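You operate a simulated robot arm through the tools that you are given. There is no shell and no other tool.

You are at the controls of a simulated two-armed robot. One attempt, no reset.

Task
Put the orange-banded napkin pack from the top of the wooden counter on the shelf under the wooden counter. Then fetch the pink cloth from the top of the wooden counter and set it on top of the flour carton. Then take the brown drink cup on the top of the wooden counter and put it away on the counter top beside the sealer. Then open the hatch door, put the yellow cloth from the steel-topped counter on the shelf inside the hatch and shut the door again. Then fetch the honey jug and set it on the white tray. Then open the grey drawer with a glass front. Do these in the order given. Set down upright: brown drink cup, honey jug.

The check looks at the end state, three seconds after you hand in, the way a careful person would. Anything else that was tipped, shoved, dropped, spilled or broken makes it a failure. Flat cloth is picked up by pressing the open fingertips on it (5 to 10 N) and closing them slowly along it; thin cloth reads only 2 to 8 mm in the jaws.

Robot
Two 7-joint arms with two-finger parallel grippers on one trunk, on a base that moves. Base frame: it is fixed to the floor where the robot stands at the start and does not move with it; the origin is under the middle of the robot, x ahead of it, y to its left, z up. Units: m, rad, N and s.
The left shoulder is at the start at [0.11, 0.169, 1.511], the right one opposite. With the tool pointing down near the work surface each hand reaches from about 0.4 to 0.72 m from the robot's upright axis, wherever it stands, measured 20 degrees to its own side. Places, roughly: brown drink cup [2.25, 0.25, 1]; counter top beside the sealer [-2.1, 0.1, 0.9]; flour carton [1, -1.75, 0.25]; grey drawer with a glass front [-2.8, 3, 0.9]; hatch door [-2.8, 0.3, 1.2]; honey jug [1.5, 1.5, 1]; orange-banded napkin pack (8x4x11 cm) [2, -0.3, 0.9]; pink cloth (6x5x4 cm) [1.6, -0.4, 0.9]; shelf inside the hatch (29x25 cm) [-2.88, 0.16, 1.04]; shelf under the wooden counter [2, -0.2, 0.3]; white tray (24x18x3 cm) [-2.3, 3.1, 0.9]; yellow cloth (10x7x3 cm) [1.7, 1.1, 0.9]. Payload 1.57 kg a hand.
The TCP of each hand is the grasp point between the finger pads, 0.03 m short of the fingertips. In the tool frame z runs along the fingers and y along their closing line. Largest opening 0.08 m; finger width 0.017, thickness 0.012; the body of the gripper, 0.04 by 0.082 m, starts 0.08 m behind the TCP.
Orientation is that of the tool frame in the base frame, as [roll, pitch, yaw] about the fixed x, y, z axes, in that order (R = Rz(yaw) Ry(pitch) Rx(roll)). With the fingers straight down and closing along the base's y, the tool's x points along the base's -x, its y along +y and its z along -z.

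Tools
- The arms move only by the tool drive_tool. It takes "left_motion", "right_motion" or both (then of equal length, played together; a hand with none holds still); each is a list of rows, each a list of 7 numbers: the shift along the tool's x, y, z in units of 25 mm (1.0 is 25 mm), then the turn, a rotation vector about the tool's x, y, z in units of 5 degrees (1.0 is 5 degrees), then the gripper command, from -1 (fully open) to 1 (shut), values between in proportion. In form: [[dx, dy, dz, wx, wy, wz, claw], ...]. A call has 1 to 20 rows; each row shifts and turns the commanded pose from where the row before left it, along the tool's axes as they then stand. A call with a number of a shift or a turn outside -1 to 1 is refused whole. Each row takes 0.2 s and may step no farther than 0.05 m and 0.15 rad from the row before; otherwise, or with a gripper value out of range, the whole call is refused. A pose out of reach is approached as far as the arm can. The call stops where the force on the tool passes 40 N (or 10 N more than at its start, if that is more) or the arm is blocked; 0.2 s more then pass. Each finger travels about 0.072 m/s and halts on what it meets, pressing with about 42 N; the grip force reading is that of the motor and also rises with nothing between the fingers. The clock runs only during rows and for 0.2 s after the last one: add rows that do not move to give the fingers time. It gives the time, the measured TCP pose, the force on the tool (base axes), the opening and the grip force at its end, in the units of the frame above (readings bear some noise), with the torque about the TCP (base axes, N m) and any sound that the robot's microphone picked up.
- Cameras (640 x 400 px; columns grow to the right, rows downward): "scene" is now at [0.1626, -0.0187, 1.7053]; the picture's right is [-0.25, -0.97, 0.00], its down [-0.65, 0.17, -0.74] and it looks along [0.72, -0.18, -0.67] (base axes); focal length 271 px, centre (320, 200). "left" rides on the left gripper at [0.072, 0.007, -0.122] in its tool frame; the picture's right is [-0.09, 1.00, 0.00], its down [-0.84, -0.08, -0.54] and it looks along [-0.54, -0.05, 0.84] (tool axes); focal length 238 px, centre (320, 200). "right" rides on the right gripper at [0.072, -0.007, -0.122] in its tool frame; the picture's right is [0.09, 1.00, 0.00], its down [-0.84, 0.08, -0.54] and it looks along [-0.54, 0.05, 0.84] (tool axes); focal length 238 px, centre (320, 200). There is no depth. A picture from a camera that has moved, and an enlarged one, comes with that camera's place and axes in the base frame and with its lens.
- camera(camera): a new picture of that camera. It takes no simulated time.
- slide_trunk(by): slides the trunk up (or, below 0, down) by that many m; the arms and the scene camera ride with it, the base frame stays. It gives what a move gives, with no picture.
- steer(legs): drives the robot by 1 to 6 legs, each [ahead, left, turn to the left] in m, m and rad, along the robot's own axes; the way and the turn of a leg run together, so that a leg with both is an arc; at most 1.5 m and 3.142 rad a leg. The arms and the cameras ride along, it lands a little off, and it stops where it bumps. It gives what a move gives.
- turn_head(pan, tilt): turns the head with the scene camera to pan (to the left, within 1.501 rad either way) and tilt (down, from -0.506 to 1.204), counted from straight ahead of the robot. It gives what a move gives.
- close_up(camera, box): a new picture of the part [left, top, right, bottom] of that camera's present view, enlarged. It takes no simulated time.
- finish_job(): hands the job in; it is judged then, once.

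Nothing tells you exact positions but the pictures and the camera data. Unless the task says otherwise, let go and move clear before handing in.

The tools are called after "Emit:" by a JSON object that holds its "op" and its "data". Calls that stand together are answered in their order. drive_tool: Moves the arms, as the interface text tells. Its arguments: {"type":"object","properties":{"left_motion":{"type":"array","items":{"type":"array","items":{"type":"number"}}},"right_motion":{"type":"array","items":{"type":"array","items":{"type":"number"}}}},"required":[]} The other tools are called the same way: slide_trunk (by) moves the trunk up or down; steer (legs) drives the base; turn_head (pan, tilt) turns the head that bears the scene camera; camera (camera) takes a picture; close_up (camera, box) takes an enlarged picture of a part of a camera's view; finish_job () hands the job in.

At the start:

```text
t: 0.0
left_ee_pos: [0.6612, 0.2613, 1.143]
left_ee_rot: [3.14, 0.0, -3.141]
left_wrist_force: [0.4, -0.6, 0.4]
left_ft_torque: [0.03, 0.0, 0.01]
left_opening: 0.08
left_grasp_force: 0.0
right_ee_pos: [0.6295, -0.3307, 1.1706]
right_ee_rot: [3.141, 0.001, 3.141]
right_wrist_force: [-0.4, -0.1, 0.0]
right_ft_torque: [-0.03, 0.0, 0.03]
right_opening: 0.0801
right_grasp_force: 0.0
trunk travel left (down, up): [-0.825, 0.065]
robot x, y, heading: [-0.0001, -0.0004, -0.003]
head pan, tilt (commanded): [-0.25, 0.733]
```

scene: 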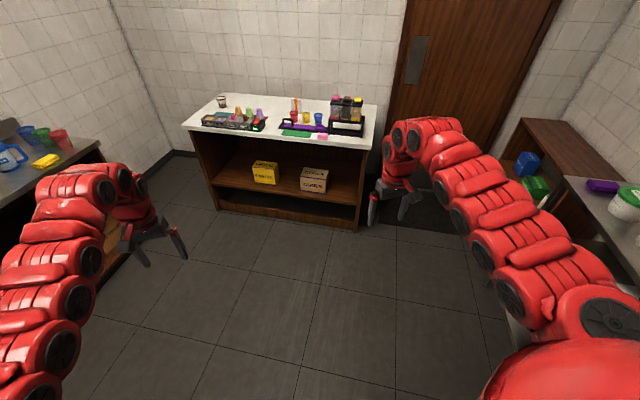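
right: 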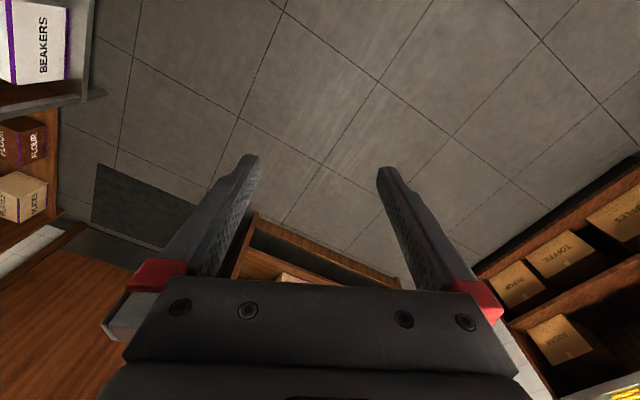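
left: 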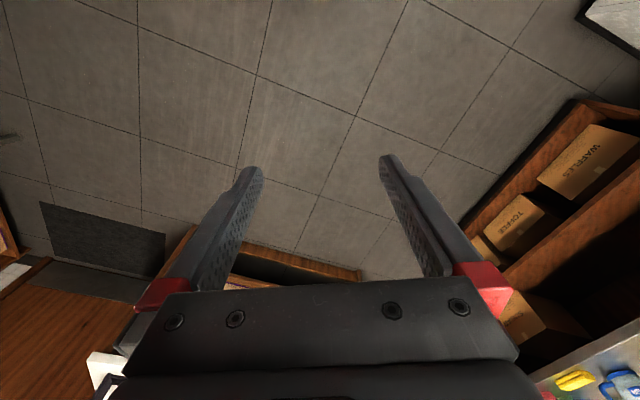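

I see the wooden counter with a white top ahead, the steel-topped counter to the left and another shelf to the right. First I look closer at the counter and around the room.

Emit:
{"op": "close_up", "data": {"camera": "scene", "box": [180, 80, 400, 218]}}

Emit:
{"op": "close_up", "data": {"camera": "scene", "box": [0, 100, 120, 175]}}

Emit:
{"op": "close_up", "data": {"camera": "scene", "box": [480, 100, 640, 250]}}

```text
2.90 times, centred on (290, 149) of scene
camera zoom: at [0.1626, -0.0187, 1.7053], right [-0.25, -0.97, 0.0], down [-0.65, 0.17, -0.74], along [0.72, -0.18, -0.67], focal length 784 px, centre (407, 348)
```

zoom: 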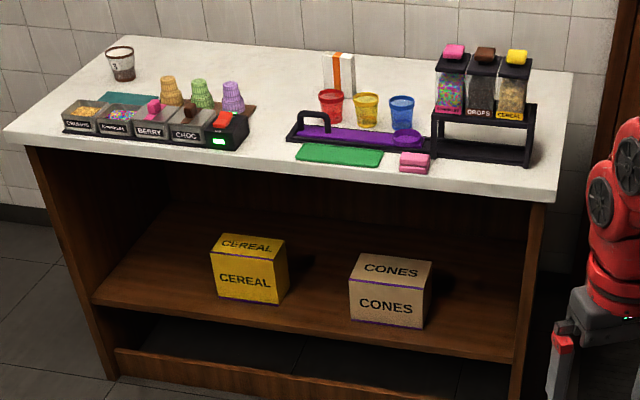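

```text
5.33 times, centred on (60, 138) of scene
camera zoom: at [0.1626, -0.0187, 1.7053], right [-0.25, -0.97, 0.0], down [-0.65, 0.17, -0.74], along [0.72, -0.18, -0.67], focal length 1443 px, centre (1707, 533)
```

zoom: 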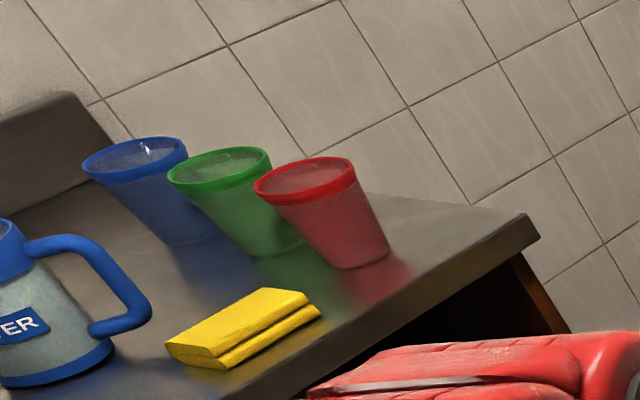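

```text
2.67 times, centred on (560, 175) of scene
camera zoom: at [0.1626, -0.0187, 1.7053], right [-0.25, -0.97, 0.0], down [-0.65, 0.17, -0.74], along [0.72, -0.18, -0.67], focal length 722 px, centre (-320, 267)
```

zoom: 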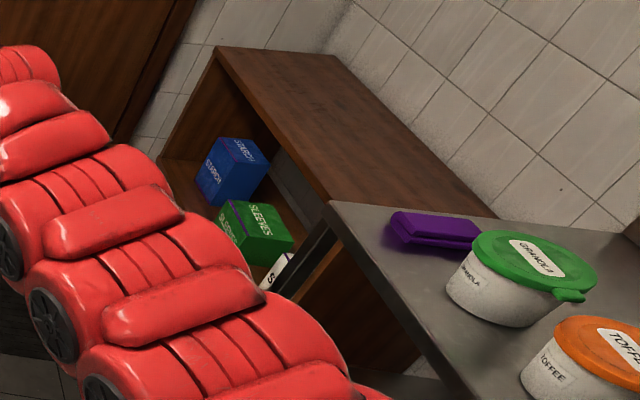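

The counter holds the napkin pack (behind the cups), the pink cloth at its front edge and the brown cup at the far left. I'll look around the room next.

Emit:
{"op": "turn_head", "data": {"pan": 0.9, "tilt": 0.6}}

Emit:
{"op": "camera", "data": {"camera": "scene"}}

Emit:
{"op": "turn_head", "data": {"pan": -1.3, "tilt": 0.7}}

Emit:
{"op": "camera", "data": {"camera": "scene"}}

```text
t: 1.4
left_ee_pos: [0.6614, 0.2608, 1.1443]
left_ee_rot: [-3.14, -0.001, -3.14]
left_wrist_force: [-0.1, 0.1, 0.4]
left_ft_torque: [0.02, 0.01, 0.0]
left_opening: 0.0802
left_grasp_force: 0.0
right_ee_pos: [0.6296, -0.3312, 1.1703]
right_ee_rot: [-3.14, 0.0, 3.141]
right_wrist_force: [0.4, -0.1, -0.1]
right_ft_torque: [0.0, -0.02, 0.01]
right_opening: 0.0801
right_grasp_force: 0.0
trunk travel left (down, up): [-0.825, 0.065]
robot x, y, heading: [0.0017, -0.002, -0.002]
head pan, tilt (commanded): [0.901, 0.6]
```

```text
taken
camera scene: at [0.1365, 0.0712, 1.7167], right [0.78, -0.62, 0.0], down [-0.35, -0.44, -0.82], along [0.51, 0.65, -0.57], focal length 271 px, centre (320, 200)
```

scene: 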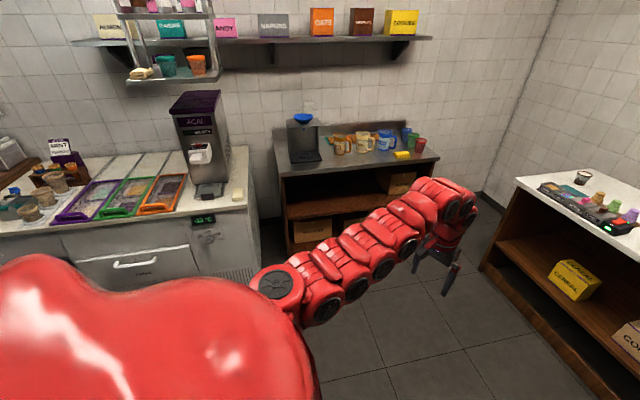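

```text
t: 3.4
left_ee_pos: [0.6616, 0.2603, 1.1442]
left_ee_rot: [3.141, 0.0, 3.141]
left_wrist_force: [-0.5, 0.1, -0.1]
left_ft_torque: [-0.02, -0.01, -0.01]
left_opening: 0.0801
left_grasp_force: 0.1
right_ee_pos: [0.6295, -0.3316, 1.1707]
right_ee_rot: [-3.141, 0.001, -3.142]
right_wrist_force: [0.8, -0.8, -0.3]
right_ft_torque: [0.0, 0.03, 0.01]
right_opening: 0.08
right_grasp_force: 0.1
trunk travel left (down, up): [-0.825, 0.065]
robot x, y, heading: [0.0032, 0.0021, -0.002]
head pan, tilt (commanded): [-1.3, 0.7]
```

```text
taken
camera scene: at [0.1043, -0.0799, 1.7081], right [-0.96, -0.27, 0.0], down [-0.17, 0.62, -0.76], along [0.2, -0.74, -0.64], focal length 271 px, centre (320, 200)
```

scene: 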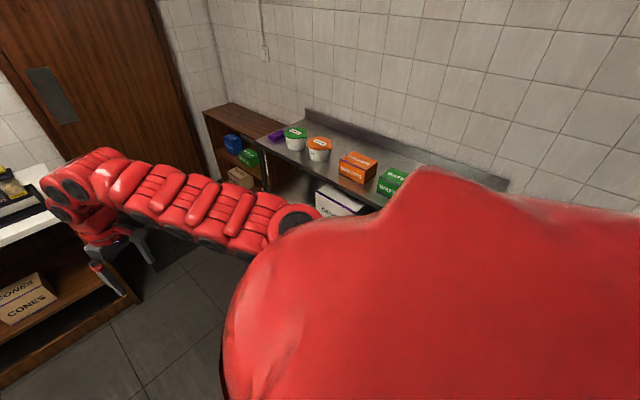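

Emit:
{"op": "close_up", "data": {"camera": "scene", "box": [190, 90, 350, 200]}}

Emit:
{"op": "turn_head", "data": {"pan": 0.8, "tilt": 0.5}}

Emit:
{"op": "close_up", "data": {"camera": "scene", "box": [180, 60, 500, 260]}}

Emit:
{"op": "turn_head", "data": {"pan": 1.5, "tilt": 0.4}}

Emit:
{"op": "camera", "data": {"camera": "scene"}}

```text
3.64 times, centred on (270, 145) of scene
camera zoom: at [0.1043, -0.0799, 1.7081], right [-0.96, -0.27, 0.0], down [-0.17, 0.62, -0.76], along [0.2, -0.74, -0.64], focal length 984 px, centre (502, 400)
```

zoom: 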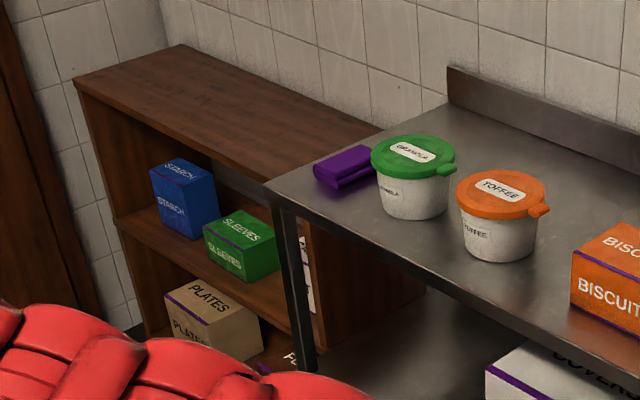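

```text
t: 5.4
left_ee_pos: [0.6621, 0.2619, 1.1441]
left_ee_rot: [-3.14, -0.001, -3.141]
left_wrist_force: [0.0, -0.1, -0.6]
left_ft_torque: [0.01, 0.03, 0.0]
left_opening: 0.08
left_grasp_force: 0.1
right_ee_pos: [0.6296, -0.3305, 1.1704]
right_ee_rot: [3.14, 0.0, -3.141]
right_wrist_force: [0.9, -0.2, 1.1]
right_ft_torque: [0.02, -0.04, 0.02]
right_opening: 0.0798
right_grasp_force: 0.0
trunk travel left (down, up): [-0.825, 0.065]
robot x, y, heading: [-0.0003, -0.0048, -0.001]
head pan, tilt (commanded): [0.799, 0.499]
```

```text
2.00 times, centred on (340, 160) of scene
camera zoom: at [0.145, 0.0672, 1.7258], right [0.72, -0.7, 0.0], down [-0.33, -0.34, -0.88], along [0.61, 0.63, -0.48], focal length 541 px, centre (280, 280)
```

zoom: 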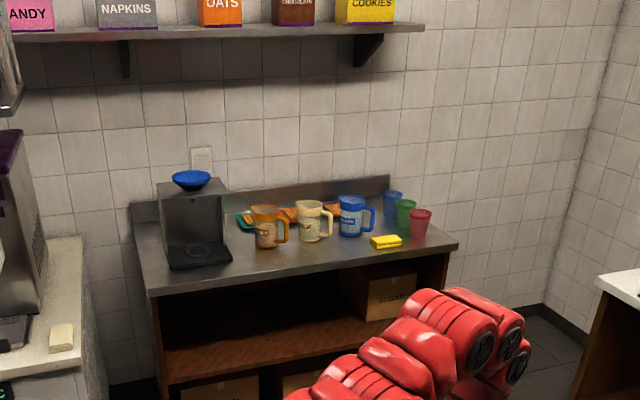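

```text
t: 6.5
left_ee_pos: [0.6619, 0.2618, 1.1436]
left_ee_rot: [-3.141, 0.0, 3.141]
left_wrist_force: [0.0, 0.4, -0.5]
left_ft_torque: [-0.01, 0.0, 0.0]
left_opening: 0.0801
left_grasp_force: 0.0
right_ee_pos: [0.6302, -0.3315, 1.1706]
right_ee_rot: [-3.14, 0.0, -3.141]
right_wrist_force: [-0.1, -0.5, -0.3]
right_ft_torque: [0.01, -0.03, -0.01]
right_opening: 0.0802
right_grasp_force: 0.0
trunk travel left (down, up): [-0.825, 0.065]
robot x, y, heading: [-0.0004, 0.0015, 0.002]
head pan, tilt (commanded): [1.499, 0.4]
```

```text
taken
camera scene: at [0.0883, 0.0944, 1.7349], right [1.0, -0.07, 0.0], down [-0.03, -0.39, -0.92], along [0.07, 0.92, -0.39], focal length 271 px, centre (320, 200)
```

scene: 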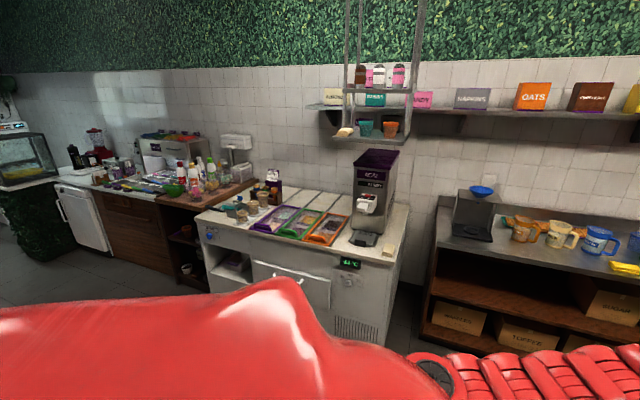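

The room stands turned by about -28° to the base frame: the wooden counter's front runs from about (1.38,-0.61) to (1.95,0.45). I turn to face it and come closer, then look down at it.

Emit:
{"op": "steer", "data": {"legs": [[0, 0, -0.485], [0.7, 0.67, 0]]}}

Emit:
{"op": "turn_head", "data": {"pan": 0.0, "tilt": 0.75}}

Emit:
{"op": "camera", "data": {"camera": "scene"}}

```text
t: 12.9
left_ee_pos: [1.6404, 0.2111, 1.1435]
left_ee_rot: [3.141, 0.001, 2.676]
left_wrist_force: [0.5, -0.3, 0.1]
left_ft_torque: [-0.01, 0.02, 0.01]
left_opening: 0.0803
left_grasp_force: 0.2
right_ee_pos: [1.3457, -0.3034, 1.1707]
right_ee_rot: [-3.142, -0.001, 2.677]
right_wrist_force: [0.2, -0.1, 0.1]
right_ft_torque: [0.01, 0.02, 0.0]
right_opening: 0.0801
right_grasp_force: 0.1
trunk travel left (down, up): [-0.825, 0.065]
robot x, y, heading: [0.9305, 0.2766, -0.47]
head pan, tilt (commanded): [1.499, 0.4]
```

```text
t: 14.6
left_ee_pos: [1.6408, 0.2096, 1.1441]
left_ee_rot: [3.141, -0.001, 2.677]
left_wrist_force: [-0.3, -0.5, -0.3]
left_ft_torque: [0.0, -0.05, -0.02]
left_opening: 0.08
left_grasp_force: 0.0
right_ee_pos: [1.3458, -0.3038, 1.171]
right_ee_rot: [-3.141, 0.0, 2.677]
right_wrist_force: [0.4, 0.7, 1.0]
right_ft_torque: [0.02, 0.0, -0.01]
right_opening: 0.0802
right_grasp_force: 0.1
trunk travel left (down, up): [-0.825, 0.065]
robot x, y, heading: [0.9317, 0.2735, -0.465]
head pan, tilt (commanded): [0.0, 0.75]
```

```text
taken
camera scene: at [1.079, 0.2036, 1.7039], right [-0.45, -0.89, 0.0], down [-0.61, 0.31, -0.73], along [0.65, -0.33, -0.68], focal length 271 px, centre (320, 200)
```

scene: 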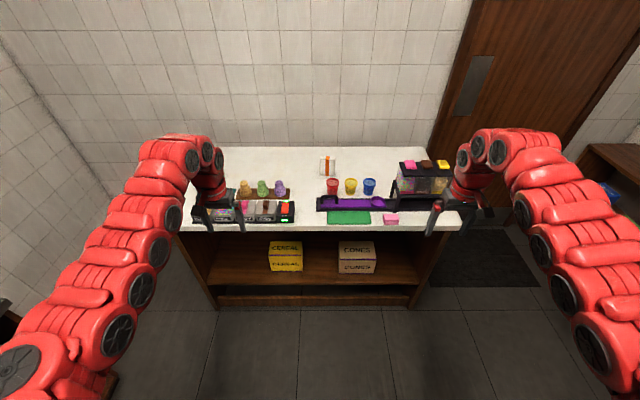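

Emit:
{"op": "close_up", "data": {"camera": "scene", "box": [290, 140, 450, 240]}}

Emit:
{"op": "close_up", "data": {"camera": "scene", "box": [170, 140, 490, 340]}}

```text
4.00 times, centred on (370, 190) of scene
camera zoom: at [1.079, 0.2036, 1.7039], right [-0.45, -0.89, 0.0], down [-0.61, 0.31, -0.73], along [0.65, -0.33, -0.68], focal length 1082 px, centre (120, 240)
```

zoom: 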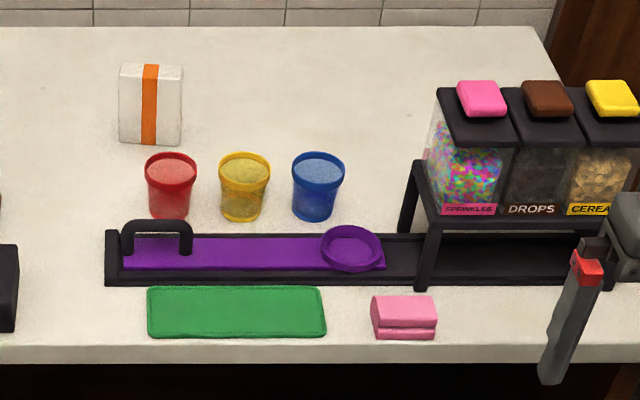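

```text
2.00 times, centred on (330, 240) of scene
camera zoom: at [1.079, 0.2036, 1.7039], right [-0.45, -0.89, 0.0], down [-0.61, 0.31, -0.73], along [0.65, -0.33, -0.68], focal length 541 px, centre (300, 120)
```

zoom: 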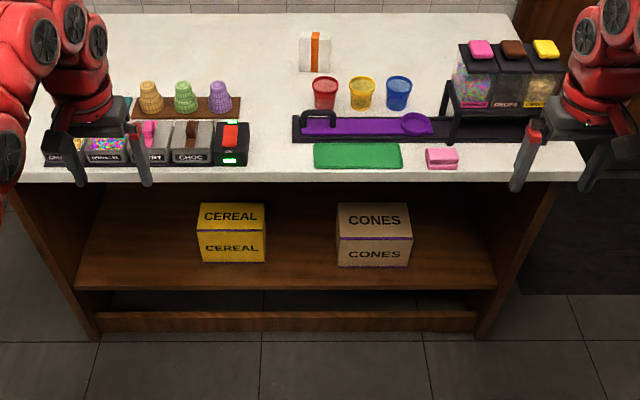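

The napkin pack stands with its broad side to me behind the three cups; the pink cloth lies at the front edge. I check the base footprint before driving closer.

Emit:
{"op": "turn_head", "data": {"pan": 0.0, "tilt": 1.2}}

Emit:
{"op": "camera", "data": {"camera": "scene"}}

Emit:
{"op": "camera", "data": {"camera": "right"}}

Emit:
{"op": "camera", "data": {"camera": "left"}}

```text
t: 15.4
left_ee_pos: [1.6405, 0.2108, 1.1432]
left_ee_rot: [-3.141, -0.002, 2.679]
left_wrist_force: [0.8, 0.2, -0.3]
left_ft_torque: [0.03, 0.01, 0.02]
left_opening: 0.08
left_grasp_force: 0.0
right_ee_pos: [1.3453, -0.3037, 1.17]
right_ee_rot: [-3.141, 0.0, 2.677]
right_wrist_force: [-0.2, 0.1, -0.3]
right_ft_torque: [-0.01, 0.02, 0.01]
right_opening: 0.0799
right_grasp_force: 0.0
trunk travel left (down, up): [-0.825, 0.065]
robot x, y, heading: [0.9336, 0.274, -0.468]
head pan, tilt (commanded): [0.0, 1.201]
```

```text
taken
camera scene: at [1.055, 0.2156, 1.6722], right [-0.45, -0.89, 0.0], down [-0.83, 0.42, -0.36], along [0.32, -0.16, -0.93], focal length 271 px, centre (320, 200)
```

scene: 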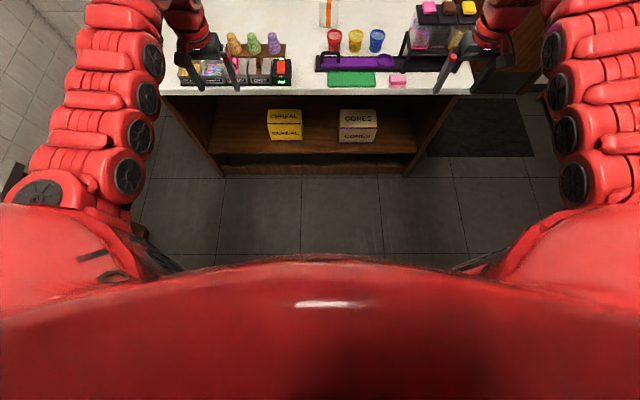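

```text
taken
camera right: at [1.279, -0.2766, 1.2935], right [0.36, 0.93, 0.0], down [0.78, -0.31, 0.54], along [0.5, -0.2, -0.84], focal length 238 px, centre (320, 200)
```

right: 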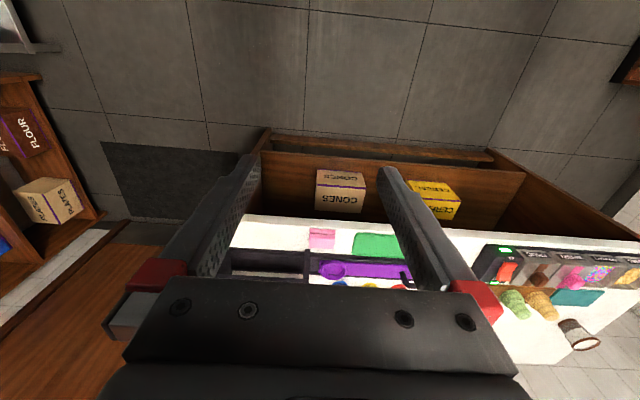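

```text
taken
camera left: at [1.5778, 0.2497, 1.2653], right [0.53, 0.85, 0.0], down [0.71, -0.44, 0.54], along [0.46, -0.29, -0.84], focal length 238 px, centre (320, 200)
```

left: 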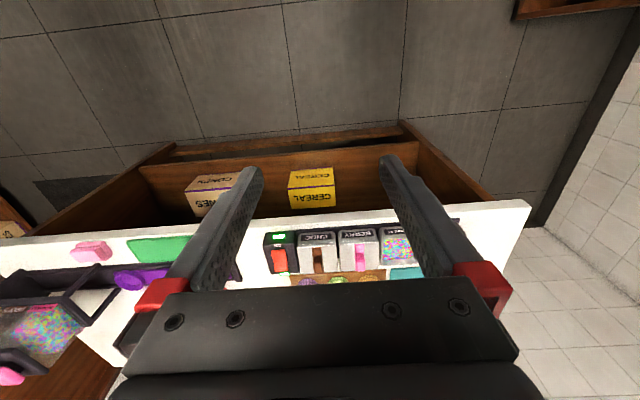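

The base footprint is hidden under the body, so I'll approach carefully. First I set the right hand yawed 90° (closing fore-aft for the pack), nearer the middle and higher, and pull the left hand back.

Emit:
{"op": "drive_tool", "data": {"right_motion": [[0, 0.9, -0.5, 0, 0, 0, -1], [0, 0.9, -0.5, 0, 0, 0, -1], [0, 0.9, -0.5, 0, 0, 0, -1], [0, 0.9, -0.5, 0, 0, 0, -1], [0, 0.9, -0.5, 0, 0, 0, -1], [0, 0.9, -0.5, 0, 0, 0, -1], [0, 0.9, -0.5, 0, 0, 0, -1], [0, 0, 0, 0, 0, 1, -1], [0, 0, 0, 0, 0, 1, -1], [0, 0, 0, 0, 0, 1, -1], [0, 0, 0, 0, 0, 1, -1], [0, 0, 0, 0, 0, 1, -1], [0, 0, 0, 0, 0, 1, -1], [0, 0, 0, 0, 0, 1, -1], [0, 0, 0, 0, 0, 1, -1], [0, 0, 0, 0, 0, 1, -1], [0, 0, 0, 0, 0, 1, -1]], "left_motion": [[0.7, 0, -0.6, 0, 0, 0, -1], [0.7, 0, -0.6, 0, 0, 0, -1], [0.7, 0, -0.6, 0, 0, 0, -1], [0.7, 0, -0.6, 0, 0, 0, -1], [0.7, 0, -0.6, 0, 0, 0, -1], [0.7, 0, -0.6, 0, 0, 0, -1], [0.7, 0, -0.6, 0, 0, 0, -1], [0, 0, 0, 0, 0, 0, -1], [0, 0, 0, 0, 0, 0, -1], [0, 0, 0, 0, 0, 0, -1], [0, 0, 0, 0, 0, 0, -1], [0, 0, 0, 0, 0, 0, -1], [0, 0, 0, 0, 0, 0, -1], [0, 0, 0, 0, 0, 0, -1], [0, 0, 0, 0, 0, 0, -1], [0, 0, 0, 0, 0, 0, -1], [0, 0, 0, 0, 0, 0, -1]]}}

Emit:
{"op": "drive_tool", "data": {"right_motion": [[0, 0, 0, 0, 0, 1, -1], [0, 0, 0, 0, 0, 1, -1], [0, 0, 0, 0, 0, 1, -1], [0, 0, 0, 0, 0, 1, -1], [0, 0, 0, 0, 0, 1, -1], [0, 0, 0, 0, 0, 1, -1], [0, 0, 0, 0, 0, 1, -1], [0, 0, 0, 0, 0, 1, -1]]}}

Emit:
{"op": "turn_head", "data": {"pan": 0.0, "tilt": 0.75}}

Emit:
{"op": "camera", "data": {"camera": "scene"}}

```text
t: 19.1
left_ee_pos: [1.6173, 0.223, 1.1674]
left_ee_rot: [3.141, 0.0, 2.677]
left_wrist_force: [0.7, -0.2, 0.1]
left_ft_torque: [0.05, 0.02, 0.01]
left_opening: 0.0799
left_grasp_force: 0.1
left hand out of reach, approached as far as the arm can: row 2, 3, 4, 5, 6, 7
right_ee_pos: [1.4195, -0.1653, 1.2505]
right_ee_rot: [-3.141, -0.001, 1.803]
right_wrist_force: [0.7, 0.3, 0.6]
right_ft_torque: [0.0, -0.03, 0.06]
right_opening: 0.08
right_grasp_force: 0.1
right hand out of reach, approached as far as the arm can: row 7
trunk travel left (down, up): [-0.825, 0.065]
robot x, y, heading: [0.9342, 0.275, -0.466]
head pan, tilt (commanded): [0.0, 1.201]
```

```text
t: 20.9
left_ee_pos: [1.617, 0.2213, 1.1669]
left_ee_rot: [3.141, 0.003, 2.678]
left_wrist_force: [-0.1, -0.3, -0.2]
left_ft_torque: [0.0, 0.0, 0.02]
left_opening: 0.0797
left_grasp_force: 0.0
right_ee_pos: [1.4193, -0.1657, 1.2499]
right_ee_rot: [3.14, 0.001, 1.102]
right_wrist_force: [0.4, -0.3, -0.6]
right_ft_torque: [0.01, -0.03, 0.01]
right_opening: 0.0801
right_grasp_force: 0.1
trunk travel left (down, up): [-0.825, 0.065]
robot x, y, heading: [0.9326, 0.2728, -0.47]
head pan, tilt (commanded): [0.0, 1.201]
```

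```text
t: 21.8
left_ee_pos: [1.6176, 0.2214, 1.1665]
left_ee_rot: [-3.141, 0.0, 2.677]
left_wrist_force: [0.0, 0.6, -1.1]
left_ft_torque: [-0.02, 0.03, 0.04]
left_opening: 0.0797
left_grasp_force: 0.0
right_ee_pos: [1.4209, -0.1642, 1.2489]
right_ee_rot: [3.142, 0.0, 1.108]
right_wrist_force: [-0.5, -0.2, -0.5]
right_ft_torque: [-0.01, -0.04, 0.03]
right_opening: 0.08
right_grasp_force: 0.1
trunk travel left (down, up): [-0.825, 0.065]
robot x, y, heading: [0.9322, 0.2733, -0.464]
head pan, tilt (commanded): [0.0, 0.75]
```

```text
taken
camera scene: at [1.079, 0.2036, 1.7038], right [-0.45, -0.89, 0.0], down [-0.61, 0.31, -0.73], along [0.65, -0.33, -0.68], focal length 271 px, centre (320, 200)
```

scene: 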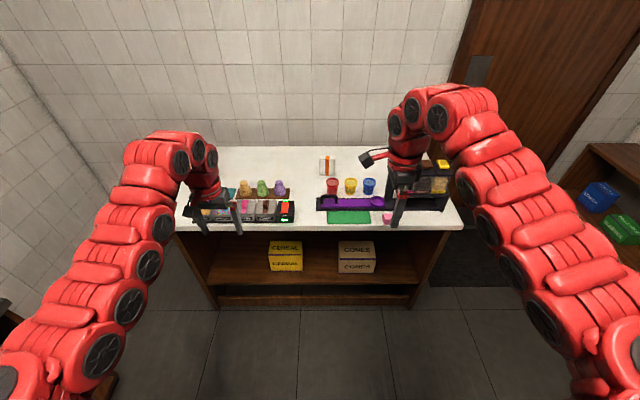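

Left hand holds at its inner reach limit, which is harmless. Now I drive ahead and slightly left so that the right hand lines up with the pack.

Emit:
{"op": "steer", "data": {"legs": [[0.38, 0.134, 0.0]]}}

Emit:
{"op": "turn_head", "data": {"pan": 0.0, "tilt": 0.95}}

Emit:
{"op": "camera", "data": {"camera": "scene"}}

Emit:
{"op": "camera", "data": {"camera": "right"}}

```text
t: 24.3
left_ee_pos: [2.0202, 0.1669, 1.1674]
left_ee_rot: [3.141, 0.002, 2.672]
left_wrist_force: [0.2, 0.1, 0.5]
left_ft_torque: [0.03, 0.0, -0.04]
left_opening: 0.0802
left_grasp_force: 0.1
right_ee_pos: [1.8184, -0.219, 1.2495]
right_ee_rot: [3.14, 0.0, 1.1]
right_wrist_force: [-0.2, 0.1, 1.0]
right_ft_torque: [0.04, -0.01, 0.01]
right_opening: 0.0801
right_grasp_force: 0.0
trunk travel left (down, up): [-0.825, 0.065]
robot x, y, heading: [1.3331, 0.2276, -0.472]
head pan, tilt (commanded): [0.0, 0.75]
```

```text
t: 25.0
left_ee_pos: [2.02, 0.1676, 1.1665]
left_ee_rot: [-3.141, 0.0, 2.671]
left_wrist_force: [0.5, -0.7, -0.2]
left_ft_torque: [-0.01, 0.01, 0.01]
left_opening: 0.0799
left_grasp_force: 0.0
right_ee_pos: [1.8205, -0.219, 1.2495]
right_ee_rot: [3.141, 0.0, 1.099]
right_wrist_force: [-0.4, -0.2, 0.2]
right_ft_torque: [0.0, 0.04, -0.04]
right_opening: 0.0801
right_grasp_force: 0.0
trunk travel left (down, up): [-0.825, 0.065]
robot x, y, heading: [1.3323, 0.2223, -0.47]
head pan, tilt (commanded): [0.0, 0.949]
```

```text
taken
camera scene: at [1.473, 0.1565, 1.6883], right [-0.45, -0.89, 0.0], down [-0.72, 0.37, -0.58], along [0.52, -0.26, -0.81], focal length 271 px, centre (320, 200)
```

scene: 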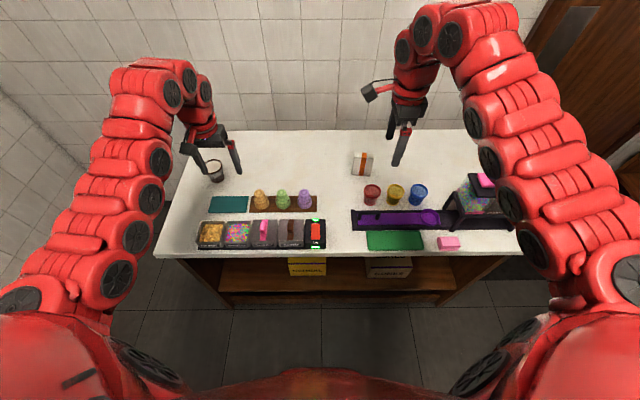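

```text
taken
camera right: at [1.8474, -0.1507, 1.3716], right [0.93, -0.37, 0.0], down [-0.31, -0.78, 0.54], along [-0.2, -0.5, -0.84], focal length 238 px, centre (320, 200)
```

right: 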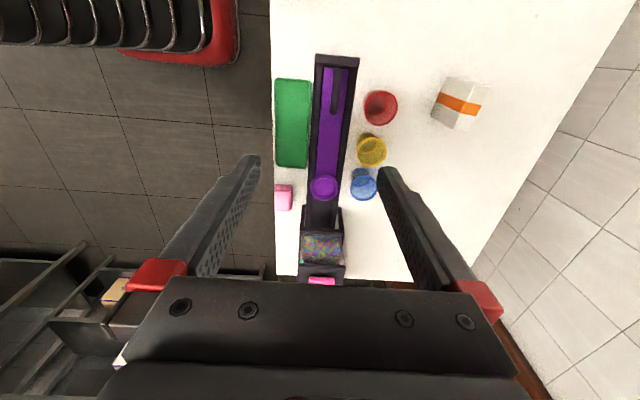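

Emit:
{"op": "close_up", "data": {"camera": "scene", "box": [320, 130, 480, 230]}}

Emit:
{"op": "close_up", "data": {"camera": "right", "box": [340, 50, 540, 175]}}

Emit:
{"op": "close_up", "data": {"camera": "right", "box": [0, 0, 320, 200]}}

```text
4.00 times, centred on (400, 180) of scene
camera zoom: at [1.473, 0.1565, 1.6883], right [-0.45, -0.89, 0.0], down [-0.72, 0.37, -0.58], along [0.52, -0.26, -0.81], focal length 1082 px, centre (0, 280)
```

zoom: 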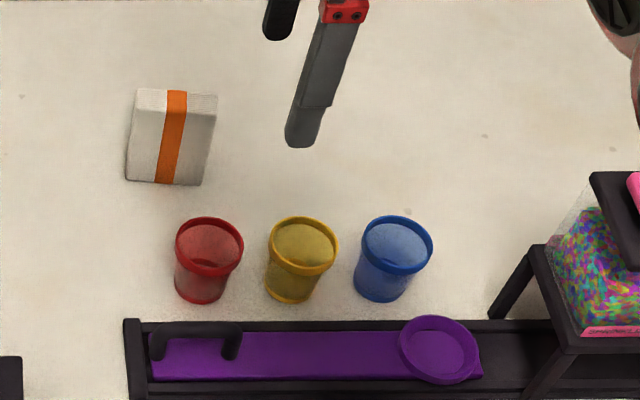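

```text
3.20 times, centred on (440, 112) of right
camera zoom: at [1.8474, -0.1507, 1.3716], right [0.93, -0.37, 0.0], down [-0.31, -0.78, 0.54], along [-0.2, -0.5, -0.84], focal length 763 px, centre (-64, 480)
```

zoom: 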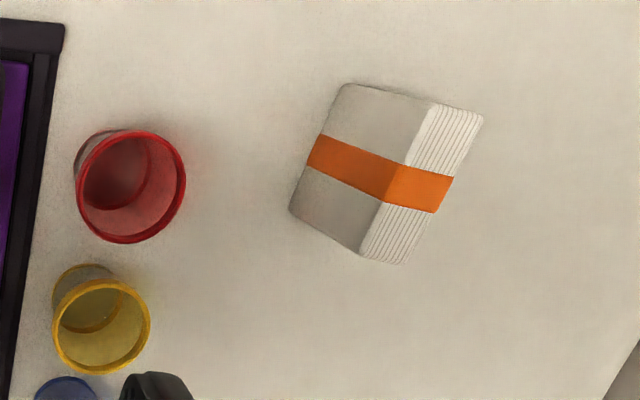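

```text
2.00 times, centred on (160, 100) of right
camera zoom: at [1.8474, -0.1507, 1.3716], right [0.93, -0.37, 0.0], down [-0.31, -0.78, 0.54], along [-0.2, -0.5, -0.84], focal length 477 px, centre (640, 400)
```

zoom: 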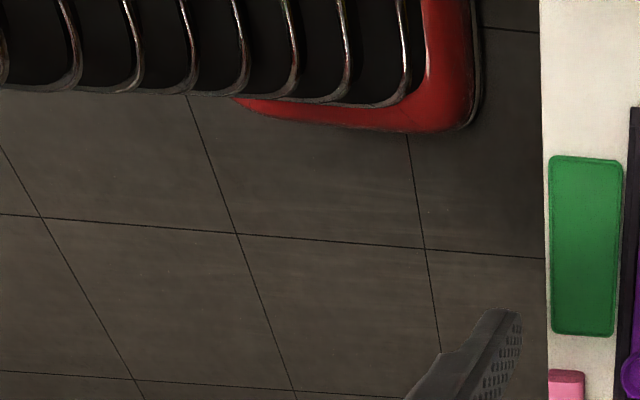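

Triangulating, the counter top is at z≈0.853, the pack's top at ≈0.958, with its centre about 0.88 m ahead of the axis and 0.16 m right, turned about -0.11 rad. I move 0.15 m closer and check the base-to-counter gap.

Emit:
{"op": "steer", "data": {"legs": [[0.15, 0.0, 0.0]]}}

Emit:
{"op": "camera", "data": {"camera": "right"}}

Emit:
{"op": "camera", "data": {"camera": "scene"}}

```text
t: 26.4
left_ee_pos: [2.1553, 0.0975, 1.1687]
left_ee_rot: [-3.141, 0.002, 2.67]
left_wrist_force: [-0.3, 1.0, -1.2]
left_ft_torque: [-0.01, 0.01, -0.01]
left_opening: 0.08
left_grasp_force: 0.1
right_ee_pos: [1.956, -0.2878, 1.2504]
right_ee_rot: [3.14, 0.001, 1.101]
right_wrist_force: [0.8, -0.3, -0.7]
right_ft_torque: [0.0, -0.02, 0.03]
right_opening: 0.0799
right_grasp_force: 0.0
trunk travel left (down, up): [-0.825, 0.065]
robot x, y, heading: [1.4711, 0.1513, -0.469]
head pan, tilt (commanded): [0.0, 0.949]
```

```text
taken
camera right: at [1.9825, -0.2202, 1.3733], right [0.93, -0.37, 0.0], down [-0.31, -0.78, 0.54], along [-0.2, -0.5, -0.84], focal length 238 px, centre (320, 200)
```

right: 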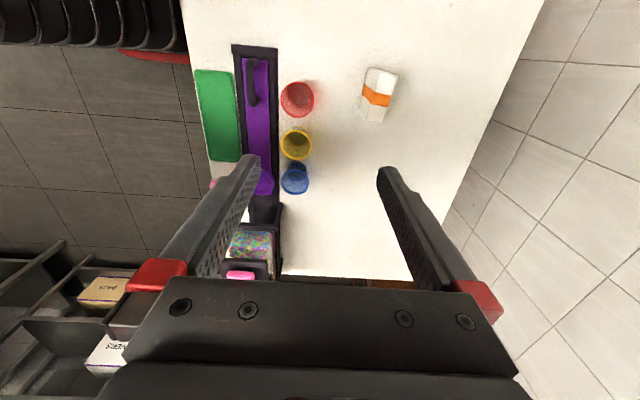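

```text
taken
camera scene: at [1.6075, 0.0876, 1.6887], right [-0.45, -0.89, 0.0], down [-0.72, 0.37, -0.58], along [0.52, -0.27, -0.81], focal length 271 px, centre (320, 200)
```

scene: 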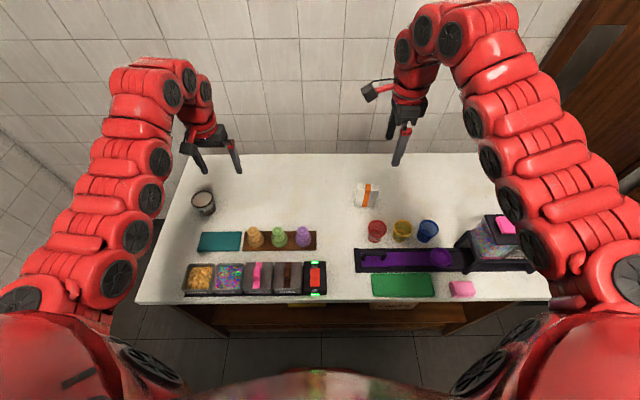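

The counter edge is now about 0.37 m ahead of the axis. I lower the trunk 0.15 m to extend the forward reach and adjust the hand's yaw to the pack.

Emit:
{"op": "slide_trunk", "data": {"by": -0.15}}

Emit:
{"op": "drive_tool", "data": {"right_motion": [[0, 0.7, 0, 0, 0, 0.6, -1], [0, 0.7, 0, 0, 0, 0.6, -1], [0, 0.7, 0, 0, 0, 0, -1]]}}

Emit:
{"op": "camera", "data": {"camera": "right"}}

Emit:
{"op": "close_up", "data": {"camera": "scene", "box": [300, 110, 500, 235]}}

```text
t: 28.1
left_ee_pos: [2.1576, 0.0964, 1.0169]
left_ee_rot: [-3.141, 0.001, 2.67]
left_wrist_force: [0.2, 0.4, 0.2]
left_ft_torque: [0.0, -0.01, 0.0]
left_opening: 0.0802
left_grasp_force: 0.1
right_ee_pos: [1.9586, -0.29, 1.0995]
right_ee_rot: [-3.141, -0.001, 1.099]
right_wrist_force: [0.8, 0.0, -0.8]
right_ft_torque: [-0.02, 0.0, -0.01]
right_opening: 0.0801
right_grasp_force: 0.0
trunk travel left (down, up): [-0.675, 0.215]
robot x, y, heading: [1.4727, 0.1556, -0.472]
head pan, tilt (commanded): [0.0, 0.949]
```

```text
t: 28.9
left_ee_pos: [2.1583, 0.0966, 1.0166]
left_ee_rot: [-3.139, -0.001, 2.67]
left_wrist_force: [0.5, -0.4, 0.1]
left_ft_torque: [-0.02, 0.0, -0.03]
left_opening: 0.08
left_grasp_force: 0.1
right_ee_pos: [2.0044, -0.3181, 1.0999]
right_ee_rot: [3.141, 0.001, 0.994]
right_wrist_force: [0.0, 0.2, -0.1]
right_ft_torque: [-0.02, 0.02, 0.03]
right_opening: 0.0799
right_grasp_force: 0.0
trunk travel left (down, up): [-0.675, 0.215]
robot x, y, heading: [1.4723, 0.1531, -0.473]
head pan, tilt (commanded): [0.0, 0.949]
```

```text
taken
camera right: at [2.0391, -0.2525, 1.2219], right [0.88, -0.47, 0.0], down [-0.39, -0.74, 0.54], along [-0.25, -0.48, -0.84], focal length 238 px, centre (320, 200)
```

right: 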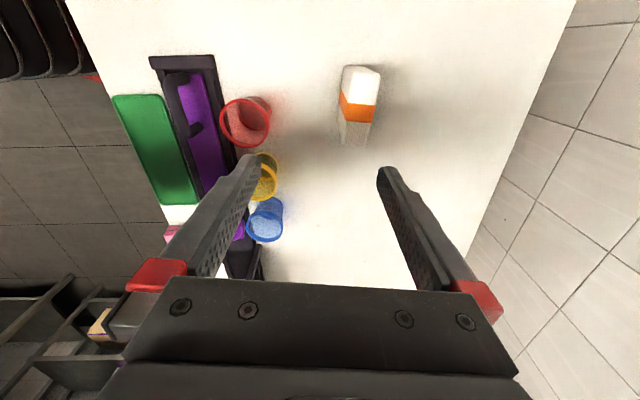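

```text
3.20 times, centred on (400, 172) of scene
camera zoom: at [1.6113, 0.0863, 1.5382], right [-0.46, -0.89, 0.0], down [-0.72, 0.37, -0.58], along [0.52, -0.27, -0.81], focal length 866 px, centre (64, 288)
```

zoom: 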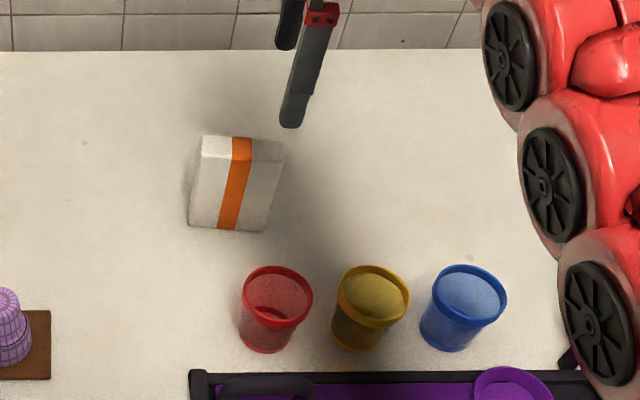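

Emit:
{"op": "close_up", "data": {"camera": "right", "box": [300, 40, 440, 165]}}

```text
3.20 times, centred on (370, 102) of right
camera zoom: at [2.0391, -0.2525, 1.2219], right [0.88, -0.47, 0.0], down [-0.39, -0.74, 0.54], along [-0.25, -0.48, -0.84], focal length 763 px, centre (160, 512)
```

zoom: 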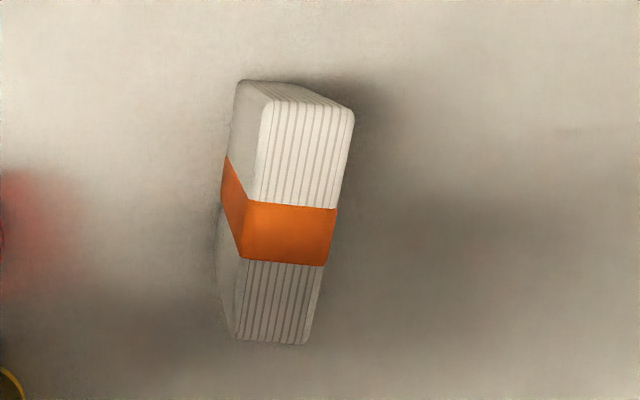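

The pack's centre is at about (2.050,-0.326), yaw matching my hand. I move above it and down to just over its top, then check.

Emit:
{"op": "drive_tool", "data": {"right_motion": [[0.36, 0.86, 0, 0, 0, 0, -1], [0.36, 0.86, 0, 0, 0, 0, -1], [0, 0, 1, 0, 0, 0, -1], [0, 0, 1, 0, 0, 0, -1], [0, 0, 1, 0, 0, 0, -1], [0, 0, 0.6, 0, 0, 0, -1], [0, 0, 0, 0, 0, 0, -1]]}}

Emit:
{"op": "camera", "data": {"camera": "right"}}

Emit:
{"op": "close_up", "data": {"camera": "scene", "box": [300, 110, 500, 235]}}

```text
t: 30.6
left_ee_pos: [2.1579, 0.0968, 1.0175]
left_ee_rot: [-3.14, 0.0, 2.671]
left_wrist_force: [-0.4, 0.4, -0.3]
left_ft_torque: [0.01, -0.01, -0.03]
left_opening: 0.0797
left_grasp_force: 0.0
right_ee_pos: [2.0335, -0.321, 1.0068]
right_ee_rot: [-3.141, 0.002, 0.993]
right_wrist_force: [0.0, 0.2, -0.1]
right_ft_torque: [-0.02, -0.02, 0.01]
right_opening: 0.0799
right_grasp_force: 0.0
right hand out of reach, approached as far as the arm can: row 2
trunk travel left (down, up): [-0.675, 0.215]
robot x, y, heading: [1.4703, 0.1541, -0.469]
head pan, tilt (commanded): [0.0, 0.949]
```

```text
taken
camera right: at [2.0679, -0.256, 1.1307], right [0.89, -0.47, 0.0], down [-0.39, -0.74, 0.54], along [-0.25, -0.48, -0.84], focal length 238 px, centre (320, 200)
```

right: 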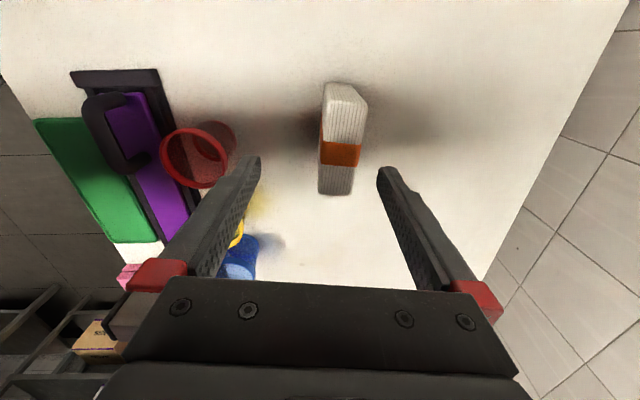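

```text
3.20 times, centred on (400, 172) of scene
camera zoom: at [1.61, 0.0863, 1.5384], right [-0.45, -0.89, 0.0], down [-0.72, 0.37, -0.58], along [0.52, -0.26, -0.81], focal length 866 px, centre (64, 288)
```

zoom: 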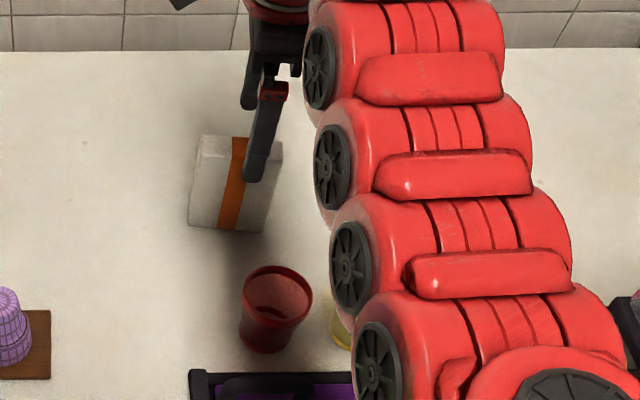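

The hand is about 17 mm short at the reach limit; I make that up with a small base move, then lower by the trunk so the arm posture stays unchanged.

Emit:
{"op": "steer", "data": {"legs": [[0.02, 0.003, 0.0]]}}

Emit:
{"op": "close_up", "data": {"camera": "right", "box": [240, 60, 440, 210]}}

```text
t: 31.3
left_ee_pos: [2.1763, 0.091, 1.0181]
left_ee_rot: [3.14, 0.001, 2.669]
left_wrist_force: [-1.2, 0.1, -0.2]
left_ft_torque: [-0.02, -0.03, 0.0]
left_opening: 0.0801
left_grasp_force: 0.0
right_ee_pos: [2.0512, -0.3269, 1.0088]
right_ee_rot: [3.141, -0.001, 0.993]
right_wrist_force: [-0.5, -0.3, -0.2]
right_ft_torque: [0.03, -0.04, 0.01]
right_opening: 0.0799
right_grasp_force: 0.1
trunk travel left (down, up): [-0.675, 0.215]
robot x, y, heading: [1.488, 0.1497, -0.47]
head pan, tilt (commanded): [0.0, 0.949]
```

```text
2.67 times, centred on (340, 135) of right
camera zoom: at [2.0846, -0.2621, 1.1323], right [0.88, -0.47, 0.0], down [-0.39, -0.74, 0.54], along [-0.25, -0.48, -0.84], focal length 636 px, centre (267, 373)
```

zoom: 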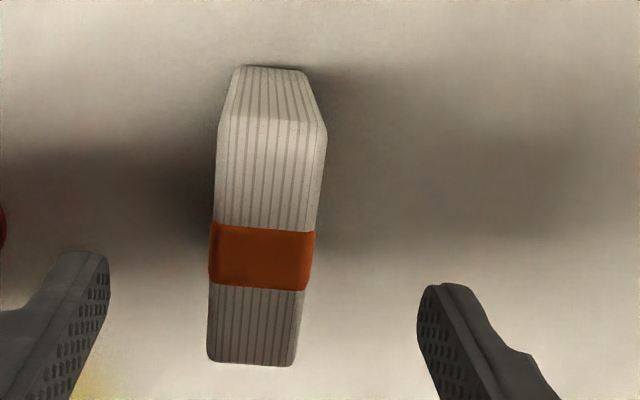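

Emit:
{"op": "camera", "data": {"camera": "scene"}}

Emit:
{"op": "camera", "data": {"camera": "left"}}

```text
taken
camera scene: at [1.6261, 0.0809, 1.5387], right [-0.45, -0.89, 0.0], down [-0.72, 0.37, -0.58], along [0.52, -0.27, -0.81], focal length 271 px, centre (320, 200)
```

scene: 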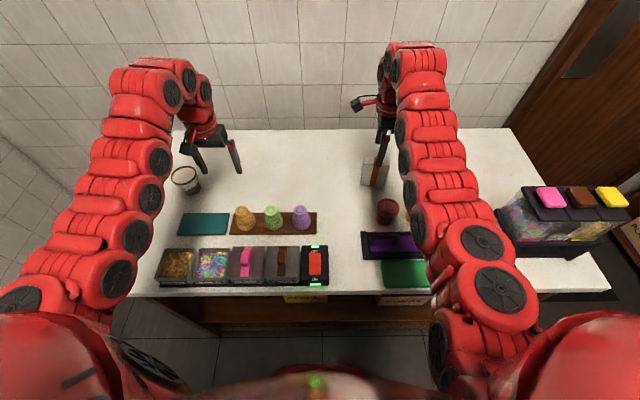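

```text
taken
camera left: at [2.1119, 0.1299, 1.1397], right [0.53, 0.85, 0.0], down [0.71, -0.45, 0.54], along [0.46, -0.29, -0.84], focal length 238 px, centre (320, 200)
```

left: 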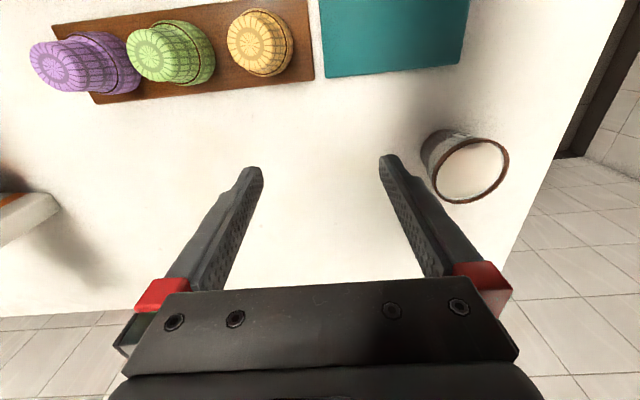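

The left hand is about 4 cm clear of the brown cup; I raise it first for safety, then lower the trunk to the pack.

Emit:
{"op": "drive_tool", "data": {"left_motion": [[0, -0.2, -0.9, 0, 0, 0, -1], [0, -0.2, -0.9, 0, 0, 0, -1], [0, -0.2, -0.9, 0, 0, 0, -1], [0, -0.2, -0.9, 0, 0, 0, -1]]}}

Emit:
{"op": "slide_trunk", "data": {"by": -0.08}}

Emit:
{"op": "close_up", "data": {"camera": "right", "box": [220, 60, 460, 260]}}

```text
t: 32.3
left_ee_pos: [2.1672, 0.0708, 1.1049]
left_ee_rot: [-3.138, 0.002, 2.668]
left_wrist_force: [-0.1, -0.8, -0.5]
left_ft_torque: [0.03, 0.02, 0.0]
left_opening: 0.0802
left_grasp_force: 0.1
right_ee_pos: [2.0531, -0.3284, 1.0084]
right_ee_rot: [-3.141, -0.002, 0.993]
right_wrist_force: [-0.6, 0.0, -0.6]
right_ft_torque: [-0.01, 0.02, -0.02]
right_opening: 0.0799
right_grasp_force: 0.1
trunk travel left (down, up): [-0.675, 0.215]
robot x, y, heading: [1.4934, 0.1484, -0.474]
head pan, tilt (commanded): [0.0, 0.949]
```

```text
t: 33.5
left_ee_pos: [2.169, 0.0712, 1.0258]
left_ee_rot: [-3.14, 0.002, 2.67]
left_wrist_force: [0.5, -0.4, -0.3]
left_ft_torque: [0.02, -0.02, 0.0]
left_opening: 0.0798
left_grasp_force: 0.0
right_ee_pos: [2.0534, -0.327, 0.9285]
right_ee_rot: [-3.14, 0.001, 0.994]
right_wrist_force: [-0.1, 0.2, -0.6]
right_ft_torque: [0.01, 0.02, -0.01]
right_opening: 0.08
right_grasp_force: 0.1
trunk travel left (down, up): [-0.595, 0.295]
robot x, y, heading: [1.4913, 0.1461, -0.475]
head pan, tilt (commanded): [0.0, 0.949]
```

```text
2.00 times, centred on (340, 160) of right
camera zoom: at [2.0866, -0.2627, 1.0509], right [0.88, -0.47, 0.0], down [-0.39, -0.74, 0.54], along [-0.25, -0.48, -0.84], focal length 477 px, centre (280, 280)
```

zoom: 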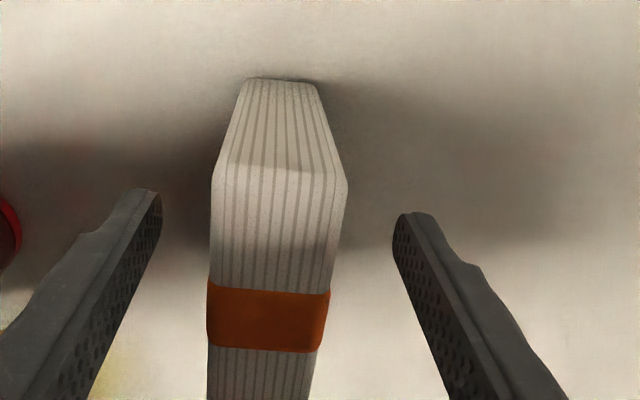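

Emit:
{"op": "drive_tool", "data": {"right_motion": [[0, 0, 0, 0, 0, 0, 0], [0, 0, 0, 0, 0, 0, 0.2], [0, 0, 0, 0, 0, 0, 0.4], [0, 0, 0, 0, 0, 0, 0.6], [0, 0, 0, 0, 0, 0, 0.6]]}}

Emit:
{"op": "close_up", "data": {"camera": "right", "box": [220, 60, 460, 260]}}

```text
t: 34.7
left_ee_pos: [2.1676, 0.0712, 1.0249]
left_ee_rot: [-3.138, 0.001, 2.671]
left_wrist_force: [-0.4, -0.7, 0.3]
left_ft_torque: [-0.01, -0.05, 0.01]
left_opening: 0.0801
left_grasp_force: 0.1
right_ee_pos: [2.0526, -0.327, 0.9272]
right_ee_rot: [-3.141, 0.0, 0.995]
right_wrist_force: [1.0, 1.2, -0.7]
right_ft_torque: [-0.02, -0.03, 0.0]
right_opening: 0.0291
right_grasp_force: 38.6
trunk travel left (down, up): [-0.595, 0.295]
robot x, y, heading: [1.4882, 0.148, -0.472]
head pan, tilt (commanded): [0.0, 0.949]
```

```text
2.00 times, centred on (340, 160) of right
camera zoom: at [2.0867, -0.2628, 1.0506], right [0.88, -0.47, 0.0], down [-0.39, -0.74, 0.54], along [-0.25, -0.48, -0.84], focal length 477 px, centre (280, 280)
```

zoom: 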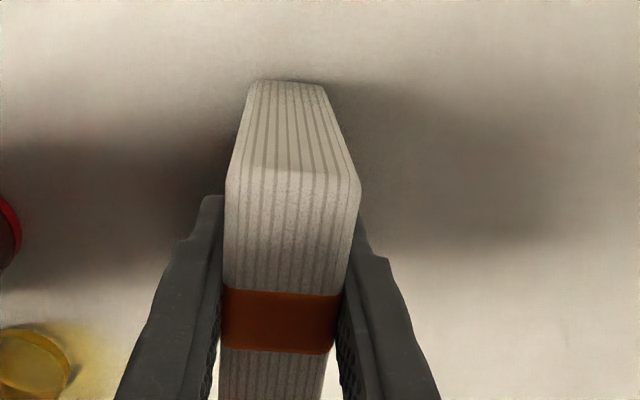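

The pack is gripped (29 mm, 39 N). I lift with the trunk, then back away from the counter.

Emit:
{"op": "slide_trunk", "data": {"by": 0.2}}

Emit:
{"op": "camera", "data": {"camera": "scene"}}

```text
t: 36.9
left_ee_pos: [2.1693, 0.0708, 1.2235]
left_ee_rot: [-3.139, 0.0, 2.67]
left_wrist_force: [0.0, -0.5, 0.3]
left_ft_torque: [0.04, -0.02, -0.01]
left_opening: 0.08
left_grasp_force: 0.0
right_ee_pos: [2.0524, -0.3269, 1.1277]
right_ee_rot: [3.141, 0.0, 0.994]
right_wrist_force: [-0.5, 0.3, -0.3]
right_ft_torque: [0.01, 0.03, -0.01]
right_opening: 0.0289
right_grasp_force: 38.5
trunk travel left (down, up): [-0.795, 0.095]
robot x, y, heading: [1.4904, 0.1434, -0.47]
head pan, tilt (commanded): [0.0, 0.949]
```

```text
taken
camera scene: at [1.6293, 0.0797, 1.6582], right [-0.45, -0.89, 0.0], down [-0.72, 0.37, -0.58], along [0.52, -0.26, -0.81], focal length 271 px, centre (320, 200)
```

scene: 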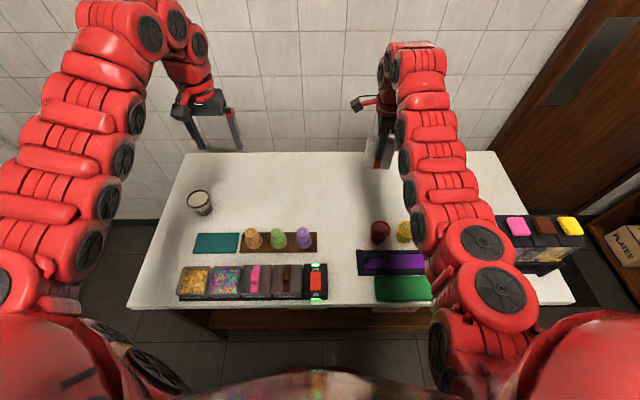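

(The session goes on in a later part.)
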